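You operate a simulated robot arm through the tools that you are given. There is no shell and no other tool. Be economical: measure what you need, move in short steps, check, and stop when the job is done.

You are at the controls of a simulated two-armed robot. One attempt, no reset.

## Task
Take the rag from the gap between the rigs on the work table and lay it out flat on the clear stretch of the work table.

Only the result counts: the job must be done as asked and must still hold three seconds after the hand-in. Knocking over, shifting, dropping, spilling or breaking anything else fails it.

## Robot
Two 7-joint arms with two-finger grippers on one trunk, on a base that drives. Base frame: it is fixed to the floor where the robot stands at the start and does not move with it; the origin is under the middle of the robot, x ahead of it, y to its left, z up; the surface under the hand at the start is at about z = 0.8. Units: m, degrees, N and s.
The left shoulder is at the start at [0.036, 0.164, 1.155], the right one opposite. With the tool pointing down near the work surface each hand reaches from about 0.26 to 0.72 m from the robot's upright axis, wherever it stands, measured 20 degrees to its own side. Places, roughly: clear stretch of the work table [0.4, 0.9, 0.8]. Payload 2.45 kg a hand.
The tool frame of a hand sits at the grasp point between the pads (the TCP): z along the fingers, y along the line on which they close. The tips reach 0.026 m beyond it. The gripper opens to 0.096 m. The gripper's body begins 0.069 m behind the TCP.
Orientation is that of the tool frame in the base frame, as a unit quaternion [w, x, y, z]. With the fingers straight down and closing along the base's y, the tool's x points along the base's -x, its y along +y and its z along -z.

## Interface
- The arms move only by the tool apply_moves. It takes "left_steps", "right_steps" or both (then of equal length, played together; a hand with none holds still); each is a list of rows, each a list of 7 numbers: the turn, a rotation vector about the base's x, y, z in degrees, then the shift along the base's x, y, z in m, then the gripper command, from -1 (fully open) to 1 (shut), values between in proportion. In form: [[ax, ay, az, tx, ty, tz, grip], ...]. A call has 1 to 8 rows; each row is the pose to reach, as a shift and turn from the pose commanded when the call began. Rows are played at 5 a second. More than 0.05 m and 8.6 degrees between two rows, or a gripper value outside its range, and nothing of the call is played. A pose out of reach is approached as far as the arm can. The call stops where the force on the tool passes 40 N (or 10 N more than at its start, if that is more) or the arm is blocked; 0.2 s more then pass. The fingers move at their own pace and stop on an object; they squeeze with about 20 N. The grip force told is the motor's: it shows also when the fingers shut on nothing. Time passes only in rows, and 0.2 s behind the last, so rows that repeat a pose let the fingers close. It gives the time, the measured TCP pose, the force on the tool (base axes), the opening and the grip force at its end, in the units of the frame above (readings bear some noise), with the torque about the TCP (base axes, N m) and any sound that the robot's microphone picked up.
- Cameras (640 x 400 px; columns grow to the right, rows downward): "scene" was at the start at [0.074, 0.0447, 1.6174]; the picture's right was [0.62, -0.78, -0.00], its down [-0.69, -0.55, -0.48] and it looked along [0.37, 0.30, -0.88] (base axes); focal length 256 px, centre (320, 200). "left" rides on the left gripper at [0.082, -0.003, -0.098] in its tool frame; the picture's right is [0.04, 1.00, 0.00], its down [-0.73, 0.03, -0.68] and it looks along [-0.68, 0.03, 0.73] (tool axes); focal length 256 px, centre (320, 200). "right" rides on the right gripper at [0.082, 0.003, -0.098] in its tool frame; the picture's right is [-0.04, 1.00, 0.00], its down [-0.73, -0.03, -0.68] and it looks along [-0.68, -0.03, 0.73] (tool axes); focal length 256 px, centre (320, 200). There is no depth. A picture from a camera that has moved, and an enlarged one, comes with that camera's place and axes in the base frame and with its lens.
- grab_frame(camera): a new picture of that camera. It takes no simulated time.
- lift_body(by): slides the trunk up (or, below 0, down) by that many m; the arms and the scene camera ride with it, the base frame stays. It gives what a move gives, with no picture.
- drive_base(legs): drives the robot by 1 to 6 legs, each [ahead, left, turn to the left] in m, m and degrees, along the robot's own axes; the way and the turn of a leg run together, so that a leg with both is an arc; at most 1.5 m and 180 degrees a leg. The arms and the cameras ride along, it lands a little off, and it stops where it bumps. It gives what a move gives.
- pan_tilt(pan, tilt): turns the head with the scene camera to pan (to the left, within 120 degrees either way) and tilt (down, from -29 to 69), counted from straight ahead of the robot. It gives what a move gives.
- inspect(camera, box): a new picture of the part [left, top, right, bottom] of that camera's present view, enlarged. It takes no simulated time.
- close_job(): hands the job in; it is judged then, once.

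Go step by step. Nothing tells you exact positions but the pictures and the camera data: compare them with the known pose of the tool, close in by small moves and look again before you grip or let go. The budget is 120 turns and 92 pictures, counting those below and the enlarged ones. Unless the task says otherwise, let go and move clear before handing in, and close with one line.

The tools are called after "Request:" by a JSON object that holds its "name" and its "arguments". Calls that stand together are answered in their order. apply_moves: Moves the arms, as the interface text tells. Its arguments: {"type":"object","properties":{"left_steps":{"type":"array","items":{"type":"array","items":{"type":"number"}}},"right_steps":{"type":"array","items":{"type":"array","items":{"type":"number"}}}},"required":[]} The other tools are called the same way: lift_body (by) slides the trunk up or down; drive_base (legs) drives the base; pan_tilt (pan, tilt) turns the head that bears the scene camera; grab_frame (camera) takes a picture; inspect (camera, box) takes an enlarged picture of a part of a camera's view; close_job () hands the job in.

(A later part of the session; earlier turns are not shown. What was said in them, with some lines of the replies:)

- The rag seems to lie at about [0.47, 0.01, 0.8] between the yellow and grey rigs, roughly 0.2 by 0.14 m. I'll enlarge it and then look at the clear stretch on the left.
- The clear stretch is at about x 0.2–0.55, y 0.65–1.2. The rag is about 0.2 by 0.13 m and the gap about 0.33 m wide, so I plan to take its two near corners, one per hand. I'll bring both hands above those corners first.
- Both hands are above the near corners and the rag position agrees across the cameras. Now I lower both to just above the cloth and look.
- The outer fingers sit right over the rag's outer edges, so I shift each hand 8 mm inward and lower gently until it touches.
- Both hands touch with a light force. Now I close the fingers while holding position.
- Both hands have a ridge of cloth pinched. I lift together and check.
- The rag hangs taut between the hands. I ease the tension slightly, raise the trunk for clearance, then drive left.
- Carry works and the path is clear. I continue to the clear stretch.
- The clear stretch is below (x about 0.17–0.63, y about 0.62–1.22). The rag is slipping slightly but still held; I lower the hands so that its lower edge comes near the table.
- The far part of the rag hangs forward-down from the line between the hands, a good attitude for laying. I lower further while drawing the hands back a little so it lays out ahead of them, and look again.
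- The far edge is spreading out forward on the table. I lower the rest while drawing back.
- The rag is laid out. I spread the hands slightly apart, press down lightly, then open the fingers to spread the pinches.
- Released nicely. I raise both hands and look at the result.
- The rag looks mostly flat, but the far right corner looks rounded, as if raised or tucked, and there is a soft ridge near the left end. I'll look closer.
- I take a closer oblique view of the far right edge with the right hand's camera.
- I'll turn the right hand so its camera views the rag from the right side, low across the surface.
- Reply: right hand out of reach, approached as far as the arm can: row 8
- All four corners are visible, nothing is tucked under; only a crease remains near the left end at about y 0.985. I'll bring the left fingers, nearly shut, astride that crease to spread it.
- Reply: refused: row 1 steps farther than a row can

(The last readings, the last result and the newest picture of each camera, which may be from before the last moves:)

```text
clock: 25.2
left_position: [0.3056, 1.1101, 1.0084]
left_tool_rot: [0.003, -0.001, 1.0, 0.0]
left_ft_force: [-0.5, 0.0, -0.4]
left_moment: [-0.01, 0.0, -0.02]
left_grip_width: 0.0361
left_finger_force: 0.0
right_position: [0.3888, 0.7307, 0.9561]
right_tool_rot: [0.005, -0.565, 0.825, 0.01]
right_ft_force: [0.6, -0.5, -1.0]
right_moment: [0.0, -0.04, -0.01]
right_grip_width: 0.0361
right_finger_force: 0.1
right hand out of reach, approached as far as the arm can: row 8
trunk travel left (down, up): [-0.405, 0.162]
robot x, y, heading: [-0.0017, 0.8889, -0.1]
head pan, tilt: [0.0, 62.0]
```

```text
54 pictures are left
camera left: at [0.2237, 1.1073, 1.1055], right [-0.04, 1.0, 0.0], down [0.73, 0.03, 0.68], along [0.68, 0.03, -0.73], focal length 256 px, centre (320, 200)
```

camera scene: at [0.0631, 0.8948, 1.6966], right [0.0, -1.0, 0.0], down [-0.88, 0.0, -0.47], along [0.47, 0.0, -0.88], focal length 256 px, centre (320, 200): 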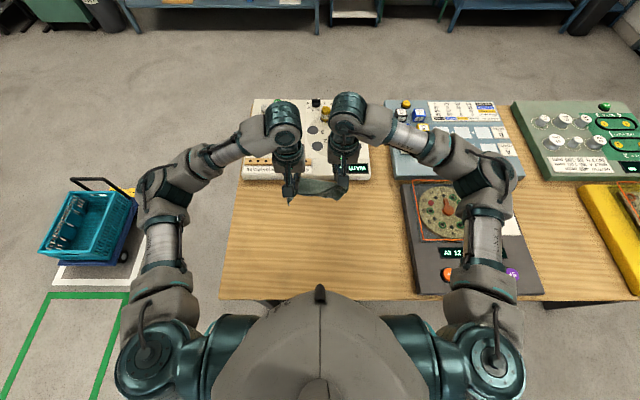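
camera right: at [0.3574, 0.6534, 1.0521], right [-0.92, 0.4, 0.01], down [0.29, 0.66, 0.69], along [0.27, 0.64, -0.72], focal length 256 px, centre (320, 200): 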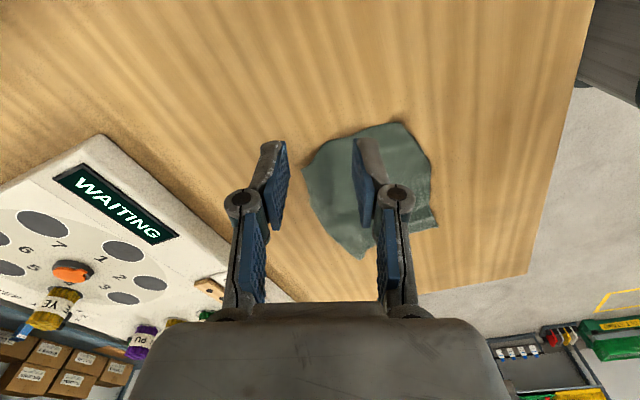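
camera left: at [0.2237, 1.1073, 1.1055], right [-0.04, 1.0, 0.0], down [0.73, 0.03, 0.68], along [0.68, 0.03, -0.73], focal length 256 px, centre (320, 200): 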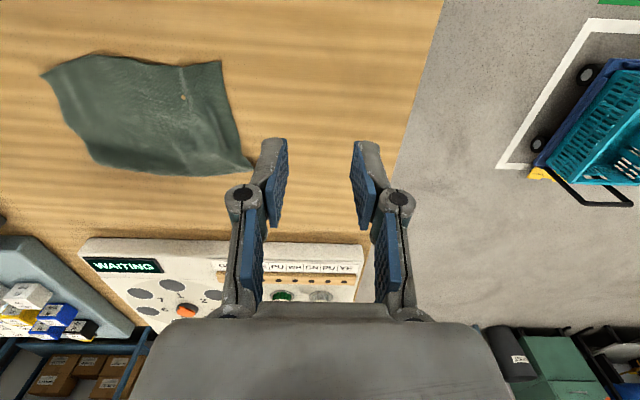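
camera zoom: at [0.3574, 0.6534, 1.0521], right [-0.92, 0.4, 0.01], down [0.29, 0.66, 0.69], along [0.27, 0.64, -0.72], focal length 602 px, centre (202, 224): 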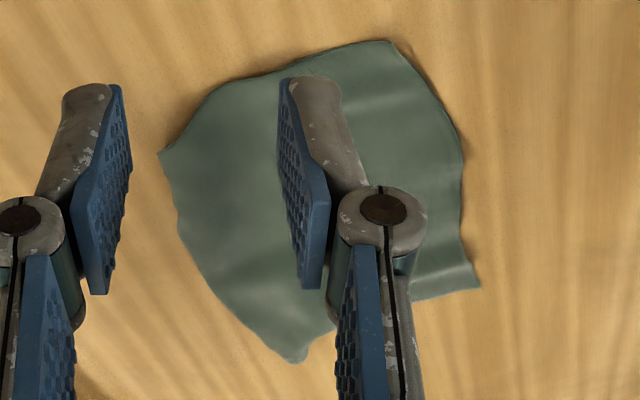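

The rows were too long; I split the same move into shorter ones.

Request:
{"name": "apply_moves", "arguments": {"left_steps": [[0, 0, 0, 0.02, -0.025, -0.02, 0.69], [0, 0, 0, 0.04, -0.05, -0.04, 0.69], [0, 0, 0, 0.06, -0.08, -0.06, 0.69], [0, 0, 0, 0.08, -0.105, -0.085, 0.69], [0, 0, 0, 0.094, -0.124, -0.115, 0.69], [0, 0, 0, 0.094, -0.124, -0.14, 0.69], [0, 0, 0, 0.094, -0.124, -0.16, 0.69]]}}

Request:
{"name": "grab_frame", "arguments": {"camera": "left"}}

```text
clock: 26.8
left_position: [0.4009, 0.9831, 0.8459]
left_tool_rot: [0.003, -0.001, 1.0, 0.002]
left_ft_force: [0.2, 0.9, 0.2]
left_moment: [-0.02, -0.01, 0.0]
left_grip_width: 0.0146
left_finger_force: 0.1
right_position: [0.3902, 0.7284, 0.9547]
right_tool_rot: [0.006, -0.564, 0.826, 0.01]
right_ft_force: [0.3, 0.2, 0.1]
right_moment: [0.01, -0.02, -0.03]
right_grip_width: 0.036
right_finger_force: 0.1
trunk travel left (down, up): [-0.405, 0.162]
robot x, y, heading: [0.0004, 0.891, 0.2]
head pan, tilt: [0.0, 62.0]
```

```text
53 pictures are left
camera left: at [0.3176, 0.9796, 0.9443], right [-0.04, 1.0, 0.0], down [0.73, 0.03, 0.68], along [0.68, 0.03, -0.73], focal length 256 px, centre (320, 200)
```

left: 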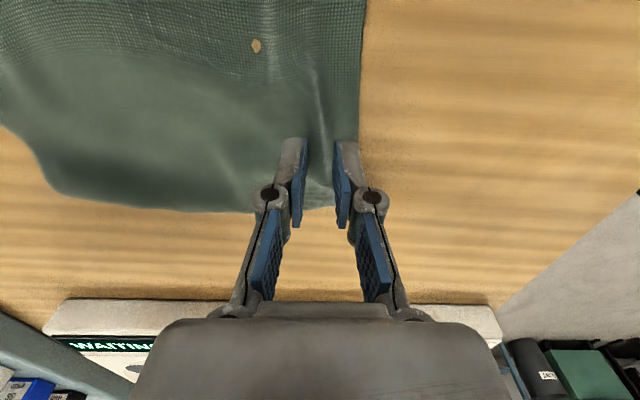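

The fingers straddle the crease. I press lightly and spread, keeping the inner finger in place.

Request:
{"name": "apply_moves", "arguments": {"left_steps": [[0, 0, 0, 0, 0, -0.01, 0.69], [0, 0, 0, 0, 0, -0.018, 0.69], [0, 0, 0, 0, 0, -0.0195, 0.69], [0, 0, 0, 0, 0.004, -0.0195, 0.52], [0, 0, 0, 0, 0.008, -0.0195, 0.35], [0, 0, 0, 0, 0.013, -0.0195, 0.15], [0, 0, 0, 0, 0.018, -0.0195, -0.06], [0, 0, 0, 0, 0.018, -0.0195, -0.06]]}}

Request:
{"name": "apply_moves", "arguments": {"left_steps": [[0, 0, 0, 0, 0, 0.02, -0.06], [0, 0, 0, 0, 0.02, 0.06, -0.06], [0, 0, 0, 0, 0.05, 0.1, -0.06], [0, 0, 0, 0, 0.08, 0.13, -0.06]]}}

Request:
{"name": "inspect", "arguments": {"camera": "left", "box": [0, 0, 320, 200]}}

Request:
{"name": "inspect", "arguments": {"camera": "scene", "box": [270, 200, 360, 260]}}

```text
clock: 28.6
left_position: [0.4015, 1.0001, 0.8279]
left_tool_rot: [0.003, -0.001, 1.0, 0.002]
left_ft_force: [-0.4, 0.5, -0.5]
left_moment: [0.0, 0.06, 0.01]
left_grip_width: 0.0508
left_finger_force: 0.1
right_position: [0.3897, 0.7283, 0.9554]
right_tool_rot: [0.006, -0.563, 0.826, 0.01]
right_ft_force: [-0.3, 0.3, 0.8]
right_moment: [0.0, 0.01, 0.03]
right_grip_width: 0.0358
right_finger_force: 0.1
trunk travel left (down, up): [-0.405, 0.162]
robot x, y, heading: [-0.0009, 0.8869, 0.1]
head pan, tilt: [0.0, 62.0]
```

```text
clock: 29.6
left_position: [0.4018, 1.0827, 0.9596]
left_tool_rot: [0.004, -0.001, 1.0, 0.001]
left_ft_force: [-0.9, 0.2, 0.1]
left_moment: [-0.05, 0.01, -0.02]
left_grip_width: 0.0508
left_finger_force: 0.1
right_position: [0.3884, 0.7307, 0.9549]
right_tool_rot: [0.006, -0.563, 0.827, 0.009]
right_ft_force: [0.2, 0.5, 0.5]
right_moment: [0.01, 0.02, 0.0]
right_grip_width: 0.0362
right_finger_force: 0.1
trunk travel left (down, up): [-0.405, 0.162]
robot x, y, heading: [-0.0035, 0.8858, 0.3]
head pan, tilt: [0.0, 62.0]
```

```text
2.00 times, centred on (160, 100) of left
camera zoom: at [0.318, 1.0796, 1.0566], right [-0.04, 1.0, 0.0], down [0.73, 0.03, 0.68], along [0.68, 0.03, -0.73], focal length 512 px, centre (640, 400)
```

zoom: 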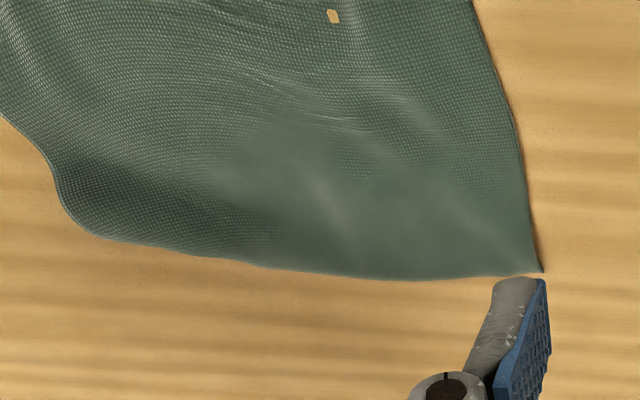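

```text
6.67 times, centred on (315, 230) of scene
camera zoom: at [0.0614, 0.8891, 1.6967], right [0.0, -1.0, 0.0], down [-0.88, 0.0, -0.47], along [0.47, 0.0, -0.88], focal length 1709 px, centre (353, 0)
```

zoom: 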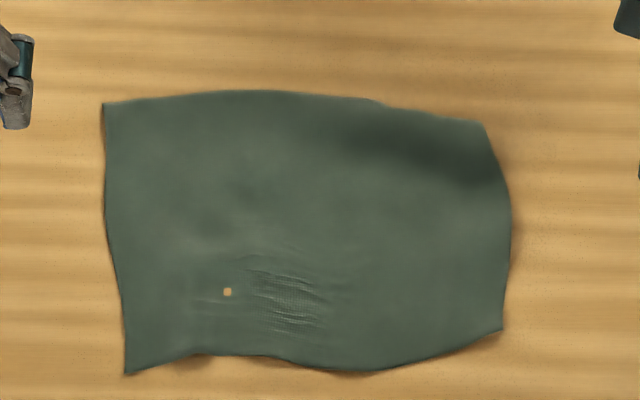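

The left crease is gone. The far right corner still has a bulge, so I turn the right hand back straight to spread that corner the same way.

Request:
{"name": "apply_moves", "arguments": {"right_steps": [[0, 0, -8.5, 0, 0, 0.0, 0.69], [0, 0, -17, 0, 0, 0, 0.69], [0, 0, -25.5, 0, 0.02, 0, 0.69], [0, 0, -34, 0.01, 0.04, 0, 0.69], [0, 0, -42.5, 0.02, 0.06, 0, 0.69], [0, 0, -51, 0.03, 0.08, 0, 0.69], [0, 0, -59.5, 0.035, 0.1, 0, 0.69], [0, 0, -68, 0.035, 0.11, -0.02, 0.69]]}}

Request:
{"name": "grab_frame", "arguments": {"camera": "right"}}

```text
clock: 31.4
left_position: [0.402, 1.0828, 0.959]
left_tool_rot: [0.004, 0.0, 1.0, 0.0]
left_ft_force: [0.2, -1.2, -0.9]
left_moment: [0.0, 0.03, -0.01]
left_grip_width: 0.0509
left_finger_force: 0.1
right_position: [0.4256, 0.8407, 0.9345]
right_tool_rot: [0.004, 0.0, 1.0, 0.001]
right_ft_force: [0.4, 0.0, 0.2]
right_moment: [0.02, -0.02, 0.0]
right_grip_width: 0.0145
right_finger_force: 0.1
trunk travel left (down, up): [-0.405, 0.162]
robot x, y, heading: [-0.0035, 0.8895, -0.1]
head pan, tilt: [0.0, 62.0]
```

```text
50 pictures are left
camera right: at [0.3432, 0.8429, 1.0326], right [0.04, 1.0, 0.0], down [0.73, -0.03, 0.68], along [0.68, -0.03, -0.73], focal length 256 px, centre (320, 200)
```

right: 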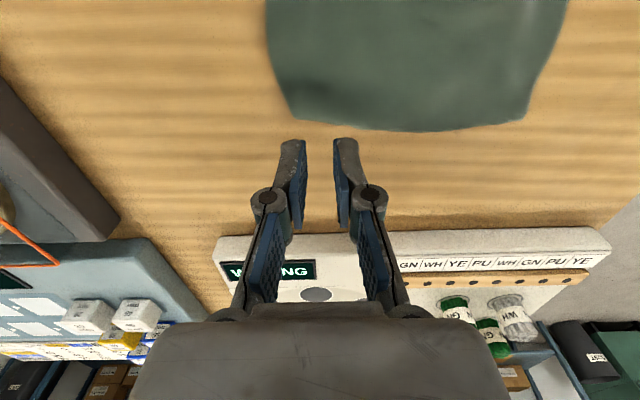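

Now I lower onto the bulge by the corner and spread outward to the right.

Request:
{"name": "apply_moves", "arguments": {"right_steps": [[0, 0, 0, 0.005, -0.008, -0.04, 0.69], [0, 0, 0, 0.005, -0.008, -0.08, 0.69], [0, 0, 0, 0.005, -0.008, -0.1, 0.69], [0, 0, 0, 0.005, -0.008, -0.1075, 0.69], [0, 0, 0, 0.005, -0.008, -0.1085, 0.69]]}}

Request:
{"name": "apply_moves", "arguments": {"right_steps": [[0, 0, 0, 0, -0.004, 0, 0.52], [0, 0, 0, 0, -0.008, 0, 0.35], [0, 0, 0, 0, -0.013, 0, 0.15], [0, 0, 0, 0, -0.018, 0, -0.06], [0, 0, 0, 0, -0.018, 0, -0.06], [0, 0, 0, 0, -0.018, 0.02, -0.06], [0, 0, 0, 0, -0.04, 0.06, -0.06], [0, 0, 0, 0, -0.07, 0.1, -0.06]]}}

Request:
{"name": "grab_frame", "arguments": {"camera": "right"}}

Request:
{"name": "inspect", "arguments": {"camera": "scene", "box": [270, 200, 360, 260]}}

```text
clock: 32.6
left_position: [0.4013, 1.0817, 0.959]
left_tool_rot: [0.004, -0.001, 1.0, 0.001]
left_ft_force: [-0.1, 0.3, 0.0]
left_moment: [0.0, 0.02, 0.0]
left_grip_width: 0.051
left_finger_force: 0.1
right_position: [0.4297, 0.8307, 0.8281]
right_tool_rot: [0.006, -0.001, 1.0, 0.0]
right_ft_force: [2.0, -1.7, 12.0]
right_moment: [-0.08, -0.09, 0.01]
right_grip_width: 0.0153
right_finger_force: 0.2
trunk travel left (down, up): [-0.405, 0.162]
robot x, y, heading: [0.0015, 0.8893, 0.1]
head pan, tilt: [0.0, 62.0]
```

```text
clock: 34.4
left_position: [0.4004, 1.0806, 0.9593]
left_tool_rot: [0.004, -0.001, 1.0, 0.002]
left_ft_force: [0.2, -0.3, -0.5]
left_moment: [0.02, 0.01, -0.02]
left_grip_width: 0.051
left_finger_force: 0.0
right_position: [0.4251, 0.759, 0.9274]
right_tool_rot: [0.005, -0.001, 1.0, 0.001]
right_ft_force: [-0.4, 0.0, -0.1]
right_moment: [0.03, -0.02, 0.0]
right_grip_width: 0.051
right_finger_force: 0.0
trunk travel left (down, up): [-0.405, 0.162]
robot x, y, heading: [-0.0026, 0.8872, 0.1]
head pan, tilt: [0.0, 62.0]
```

```text
49 pictures are left
camera right: at [0.3434, 0.7621, 1.0249], right [0.04, 1.0, 0.0], down [0.73, -0.03, 0.69], along [0.69, -0.02, -0.73], focal length 256 px, centre (320, 200)
```

right: 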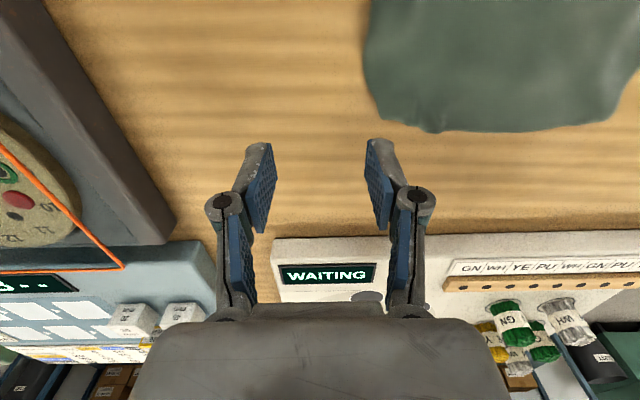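

```text
6.67 times, centred on (315, 230) of scene
camera zoom: at [0.0608, 0.8855, 1.6967], right [0.0, -1.0, 0.0], down [-0.88, 0.0, -0.47], along [0.47, 0.0, -0.88], focal length 1709 px, centre (353, 0)
```

zoom: 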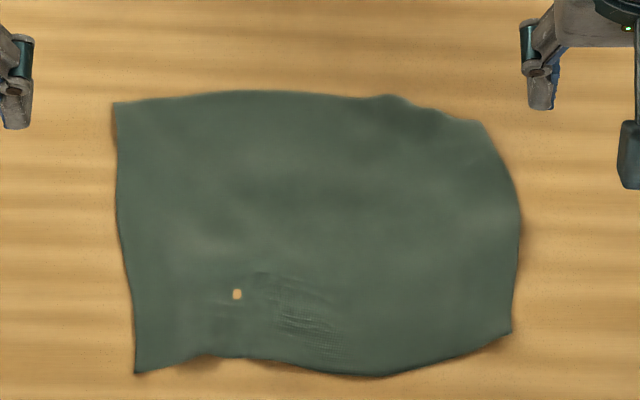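

The bulge is flatter. I look closely at that corner to see whether a bit is tucked under.

Request:
{"name": "inspect", "arguments": {"camera": "right", "box": [340, 40, 500, 140]}}

Request:
{"name": "inspect", "arguments": {"camera": "scene", "box": [317, 207, 349, 227]}}

```text
4.00 times, centred on (420, 90) of right
camera zoom: at [0.3434, 0.7621, 1.0249], right [0.04, 1.0, 0.0], down [0.73, -0.03, 0.69], along [0.69, -0.02, -0.73], focal length 1024 px, centre (-80, 640)
```

zoom: 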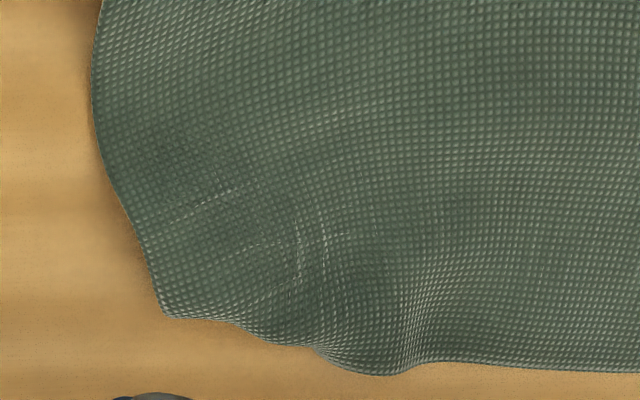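

```text
16.00 times, centred on (333, 217) of scene
camera zoom: at [0.0608, 0.8855, 1.6967], right [0.0, -1.0, 0.0], down [-0.88, 0.0, -0.47], along [0.47, 0.0, -0.88], focal length 4102 px, centre (112, -72)
```

zoom: 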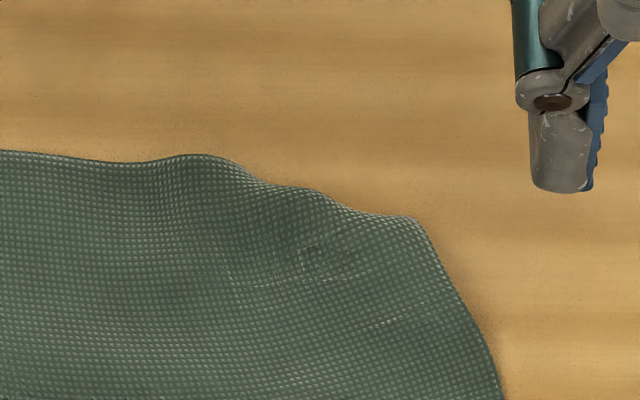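

The weave runs true right to that corner, so nothing is folded under; only a small hump is left near the far edge. I draw the corner outward with the closed right fingers.

Request:
{"name": "apply_moves", "arguments": {"right_steps": [[0, 0, 0, 0.01, 0.03, 0, 1], [0, 0, 0, 0.018, 0.064, 0, 1], [0, 0, 0, 0.018, 0.064, -0.045, 1], [0, 0, 0, 0.018, 0.064, -0.085, 1], [0, 0, 0, 0.018, 0.064, -0.1, 1]]}}

Request:
{"name": "apply_moves", "arguments": {"right_steps": [[0, 0, 0, 0.003, -0.004, 0, 1], [0, 0, 0, 0.007, -0.009, 0, 1], [0, 0, 0, 0.011, -0.014, 0, 1], [0, 0, 0, 0.014, -0.018, 0, 1], [0, 0, 0, 0.014, -0.018, 0.02, 1], [0, 0, 0, 0, -0.04, 0.06, 1], [0, 0, 0, 0, -0.07, 0.1, 1]]}}

Request:
{"name": "inspect", "arguments": {"camera": "right", "box": [320, 0, 560, 150]}}

Request:
{"name": "inspect", "arguments": {"camera": "scene", "box": [270, 200, 360, 260]}}

```text
clock: 35.6
left_position: [0.4002, 1.0806, 0.961]
left_tool_rot: [0.005, 0.0, 1.0, 0.002]
left_ft_force: [0.5, 0.6, -0.1]
left_moment: [-0.01, 0.0, -0.02]
left_grip_width: 0.0509
left_finger_force: 0.2
right_position: [0.4474, 0.8228, 0.8277]
right_tool_rot: [0.006, 0.0, 1.0, 0.001]
right_ft_force: [1.1, -1.1, 9.8]
right_moment: [0.01, -0.02, 0.0]
right_grip_width: 0.0002
right_finger_force: 20.4
trunk travel left (down, up): [-0.405, 0.162]
robot x, y, heading: [-0.0038, 0.8901, 0.1]
head pan, tilt: [0.0, 62.0]
```

```text
clock: 37.2
left_position: [0.4014, 1.0802, 0.9589]
left_tool_rot: [0.005, -0.001, 1.0, 0.002]
left_ft_force: [-0.2, -0.4, -0.5]
left_moment: [-0.01, -0.01, 0.01]
left_grip_width: 0.0509
left_finger_force: 0.2
right_position: [0.4446, 0.7523, 0.9263]
right_tool_rot: [0.004, -0.002, 1.0, 0.002]
right_ft_force: [0.3, 0.2, 0.2]
right_moment: [0.03, 0.01, 0.01]
right_grip_width: 0.0
right_finger_force: 20.3
trunk travel left (down, up): [-0.405, 0.162]
robot x, y, heading: [0.0014, 0.8906, 0.1]
head pan, tilt: [0.0, 62.0]
```

```text
2.67 times, centred on (440, 75) of right
camera zoom: at [0.3624, 0.7543, 1.0245], right [0.04, 1.0, 0.0], down [0.73, -0.03, 0.68], along [0.68, -0.02, -0.73], focal length 683 px, centre (0, 533)
```

zoom: 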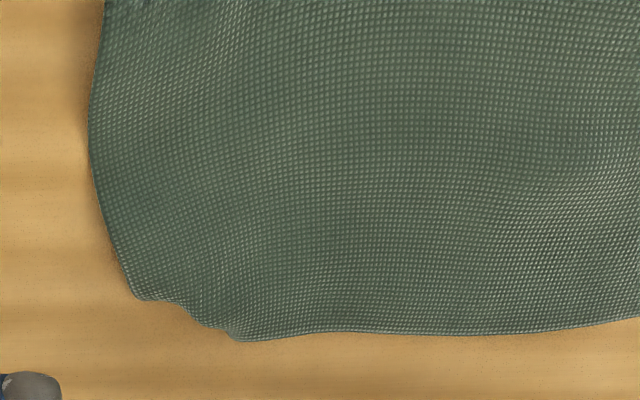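

```text
6.67 times, centred on (315, 230) of scene
camera zoom: at [0.0612, 0.8854, 1.6967], right [0.0, -1.0, 0.0], down [-0.88, 0.0, -0.47], along [0.47, 0.0, -0.88], focal length 1709 px, centre (353, 0)
```

zoom: 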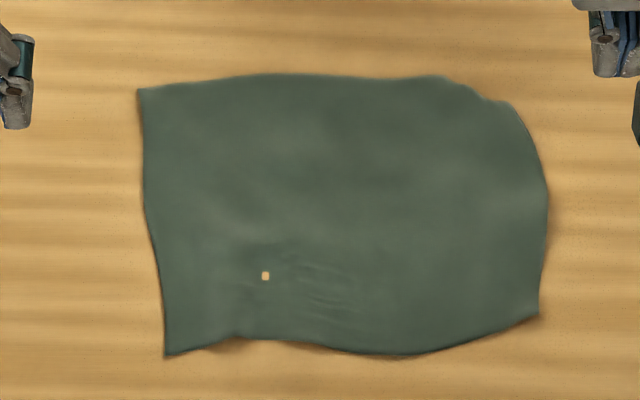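

Flatter still. One more close look at the corner's weave to exclude a fold beneath.

Request:
{"name": "inspect", "arguments": {"camera": "right", "box": [345, 70, 441, 130]}}

Request:
{"name": "inspect", "arguments": {"camera": "scene", "box": [322, 205, 354, 225]}}

```text
6.67 times, centred on (393, 100) of right
camera zoom: at [0.3624, 0.7543, 1.0245], right [0.04, 1.0, 0.0], down [0.73, -0.03, 0.68], along [0.68, -0.02, -0.73], focal length 1707 px, centre (-167, 867)
```

zoom: 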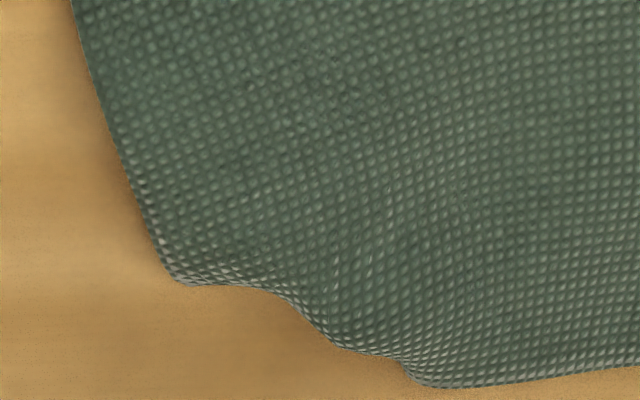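

```text
16.00 times, centred on (338, 215) of scene
camera zoom: at [0.0612, 0.8854, 1.6967], right [0.0, -1.0, 0.0], down [-0.88, 0.0, -0.47], along [0.47, 0.0, -0.88], focal length 4102 px, centre (32, -40)
```

zoom: 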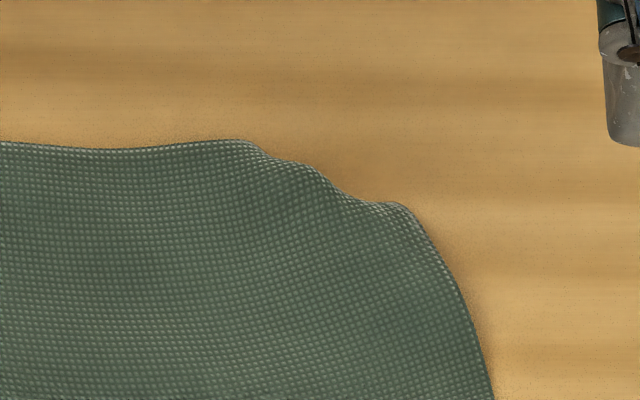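

The rag lies spread over about 0.22 by 0.16 m, with only a tiny far-corner lip turned under (around 1–2 % of the area), so more handling would risk more than it gains. I raise the hands clear and take a last look.

Request:
{"name": "apply_moves", "arguments": {"right_steps": [[0, 0, 0, 0, -0.01, 0.04, 0.5], [0, 0, 0, 0, -0.02, 0.08, 0], [0, 0, 0, 0, -0.02, 0.12, 0]], "left_steps": [[0, 0, 0, 0, 0.01, 0.04, 0], [0, 0, 0, 0, 0.02, 0.08, 0], [0, 0, 0, 0, 0.02, 0.12, 0]]}}

Request:
{"name": "grab_frame", "arguments": {"camera": "scene"}}

```text
clock: 38.0
left_position: [0.4008, 1.1029, 1.078]
left_tool_rot: [0.004, -0.001, 1.0, 0.001]
left_ft_force: [-1.2, 0.8, 0.0]
left_moment: [0.0, 0.01, -0.04]
left_grip_width: 0.0479
left_finger_force: 0.0
right_position: [0.4475, 0.7336, 1.0471]
right_tool_rot: [0.004, -0.001, 1.0, 0.0]
right_ft_force: [0.2, -0.2, 0.0]
right_moment: [0.02, -0.01, 0.01]
right_grip_width: 0.0478
right_finger_force: 0.0
trunk travel left (down, up): [-0.405, 0.162]
robot x, y, heading: [-0.0002, 0.8894, -0.0]
head pan, tilt: [0.0, 62.0]
```

```text
41 pictures are left
camera scene: at [0.0621, 0.888, 1.6966], right [0.0, -1.0, 0.0], down [-0.88, 0.0, -0.47], along [0.47, 0.0, -0.88], focal length 256 px, centre (320, 200)
```

scene: 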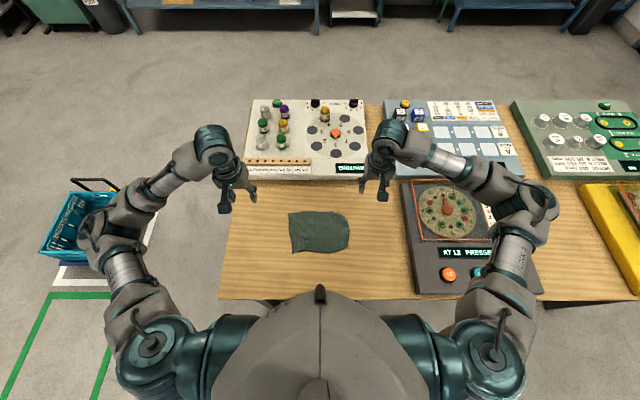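

The rag lies spread out on the clear stretch, the hands are clear, and nothing else appears to have moved. I'm handing in.

Request:
{"name": "close_job", "arguments": {}}

```text
The job is handed in.
```

I took the rag from the gap and laid it out on the clear stretch of the work table. It lies flat over about 0.22 by 0.16 m, except for a small lip at the far right corner that looks turned under (roughly 1–2 % of the area). Nothing else appears to have moved.
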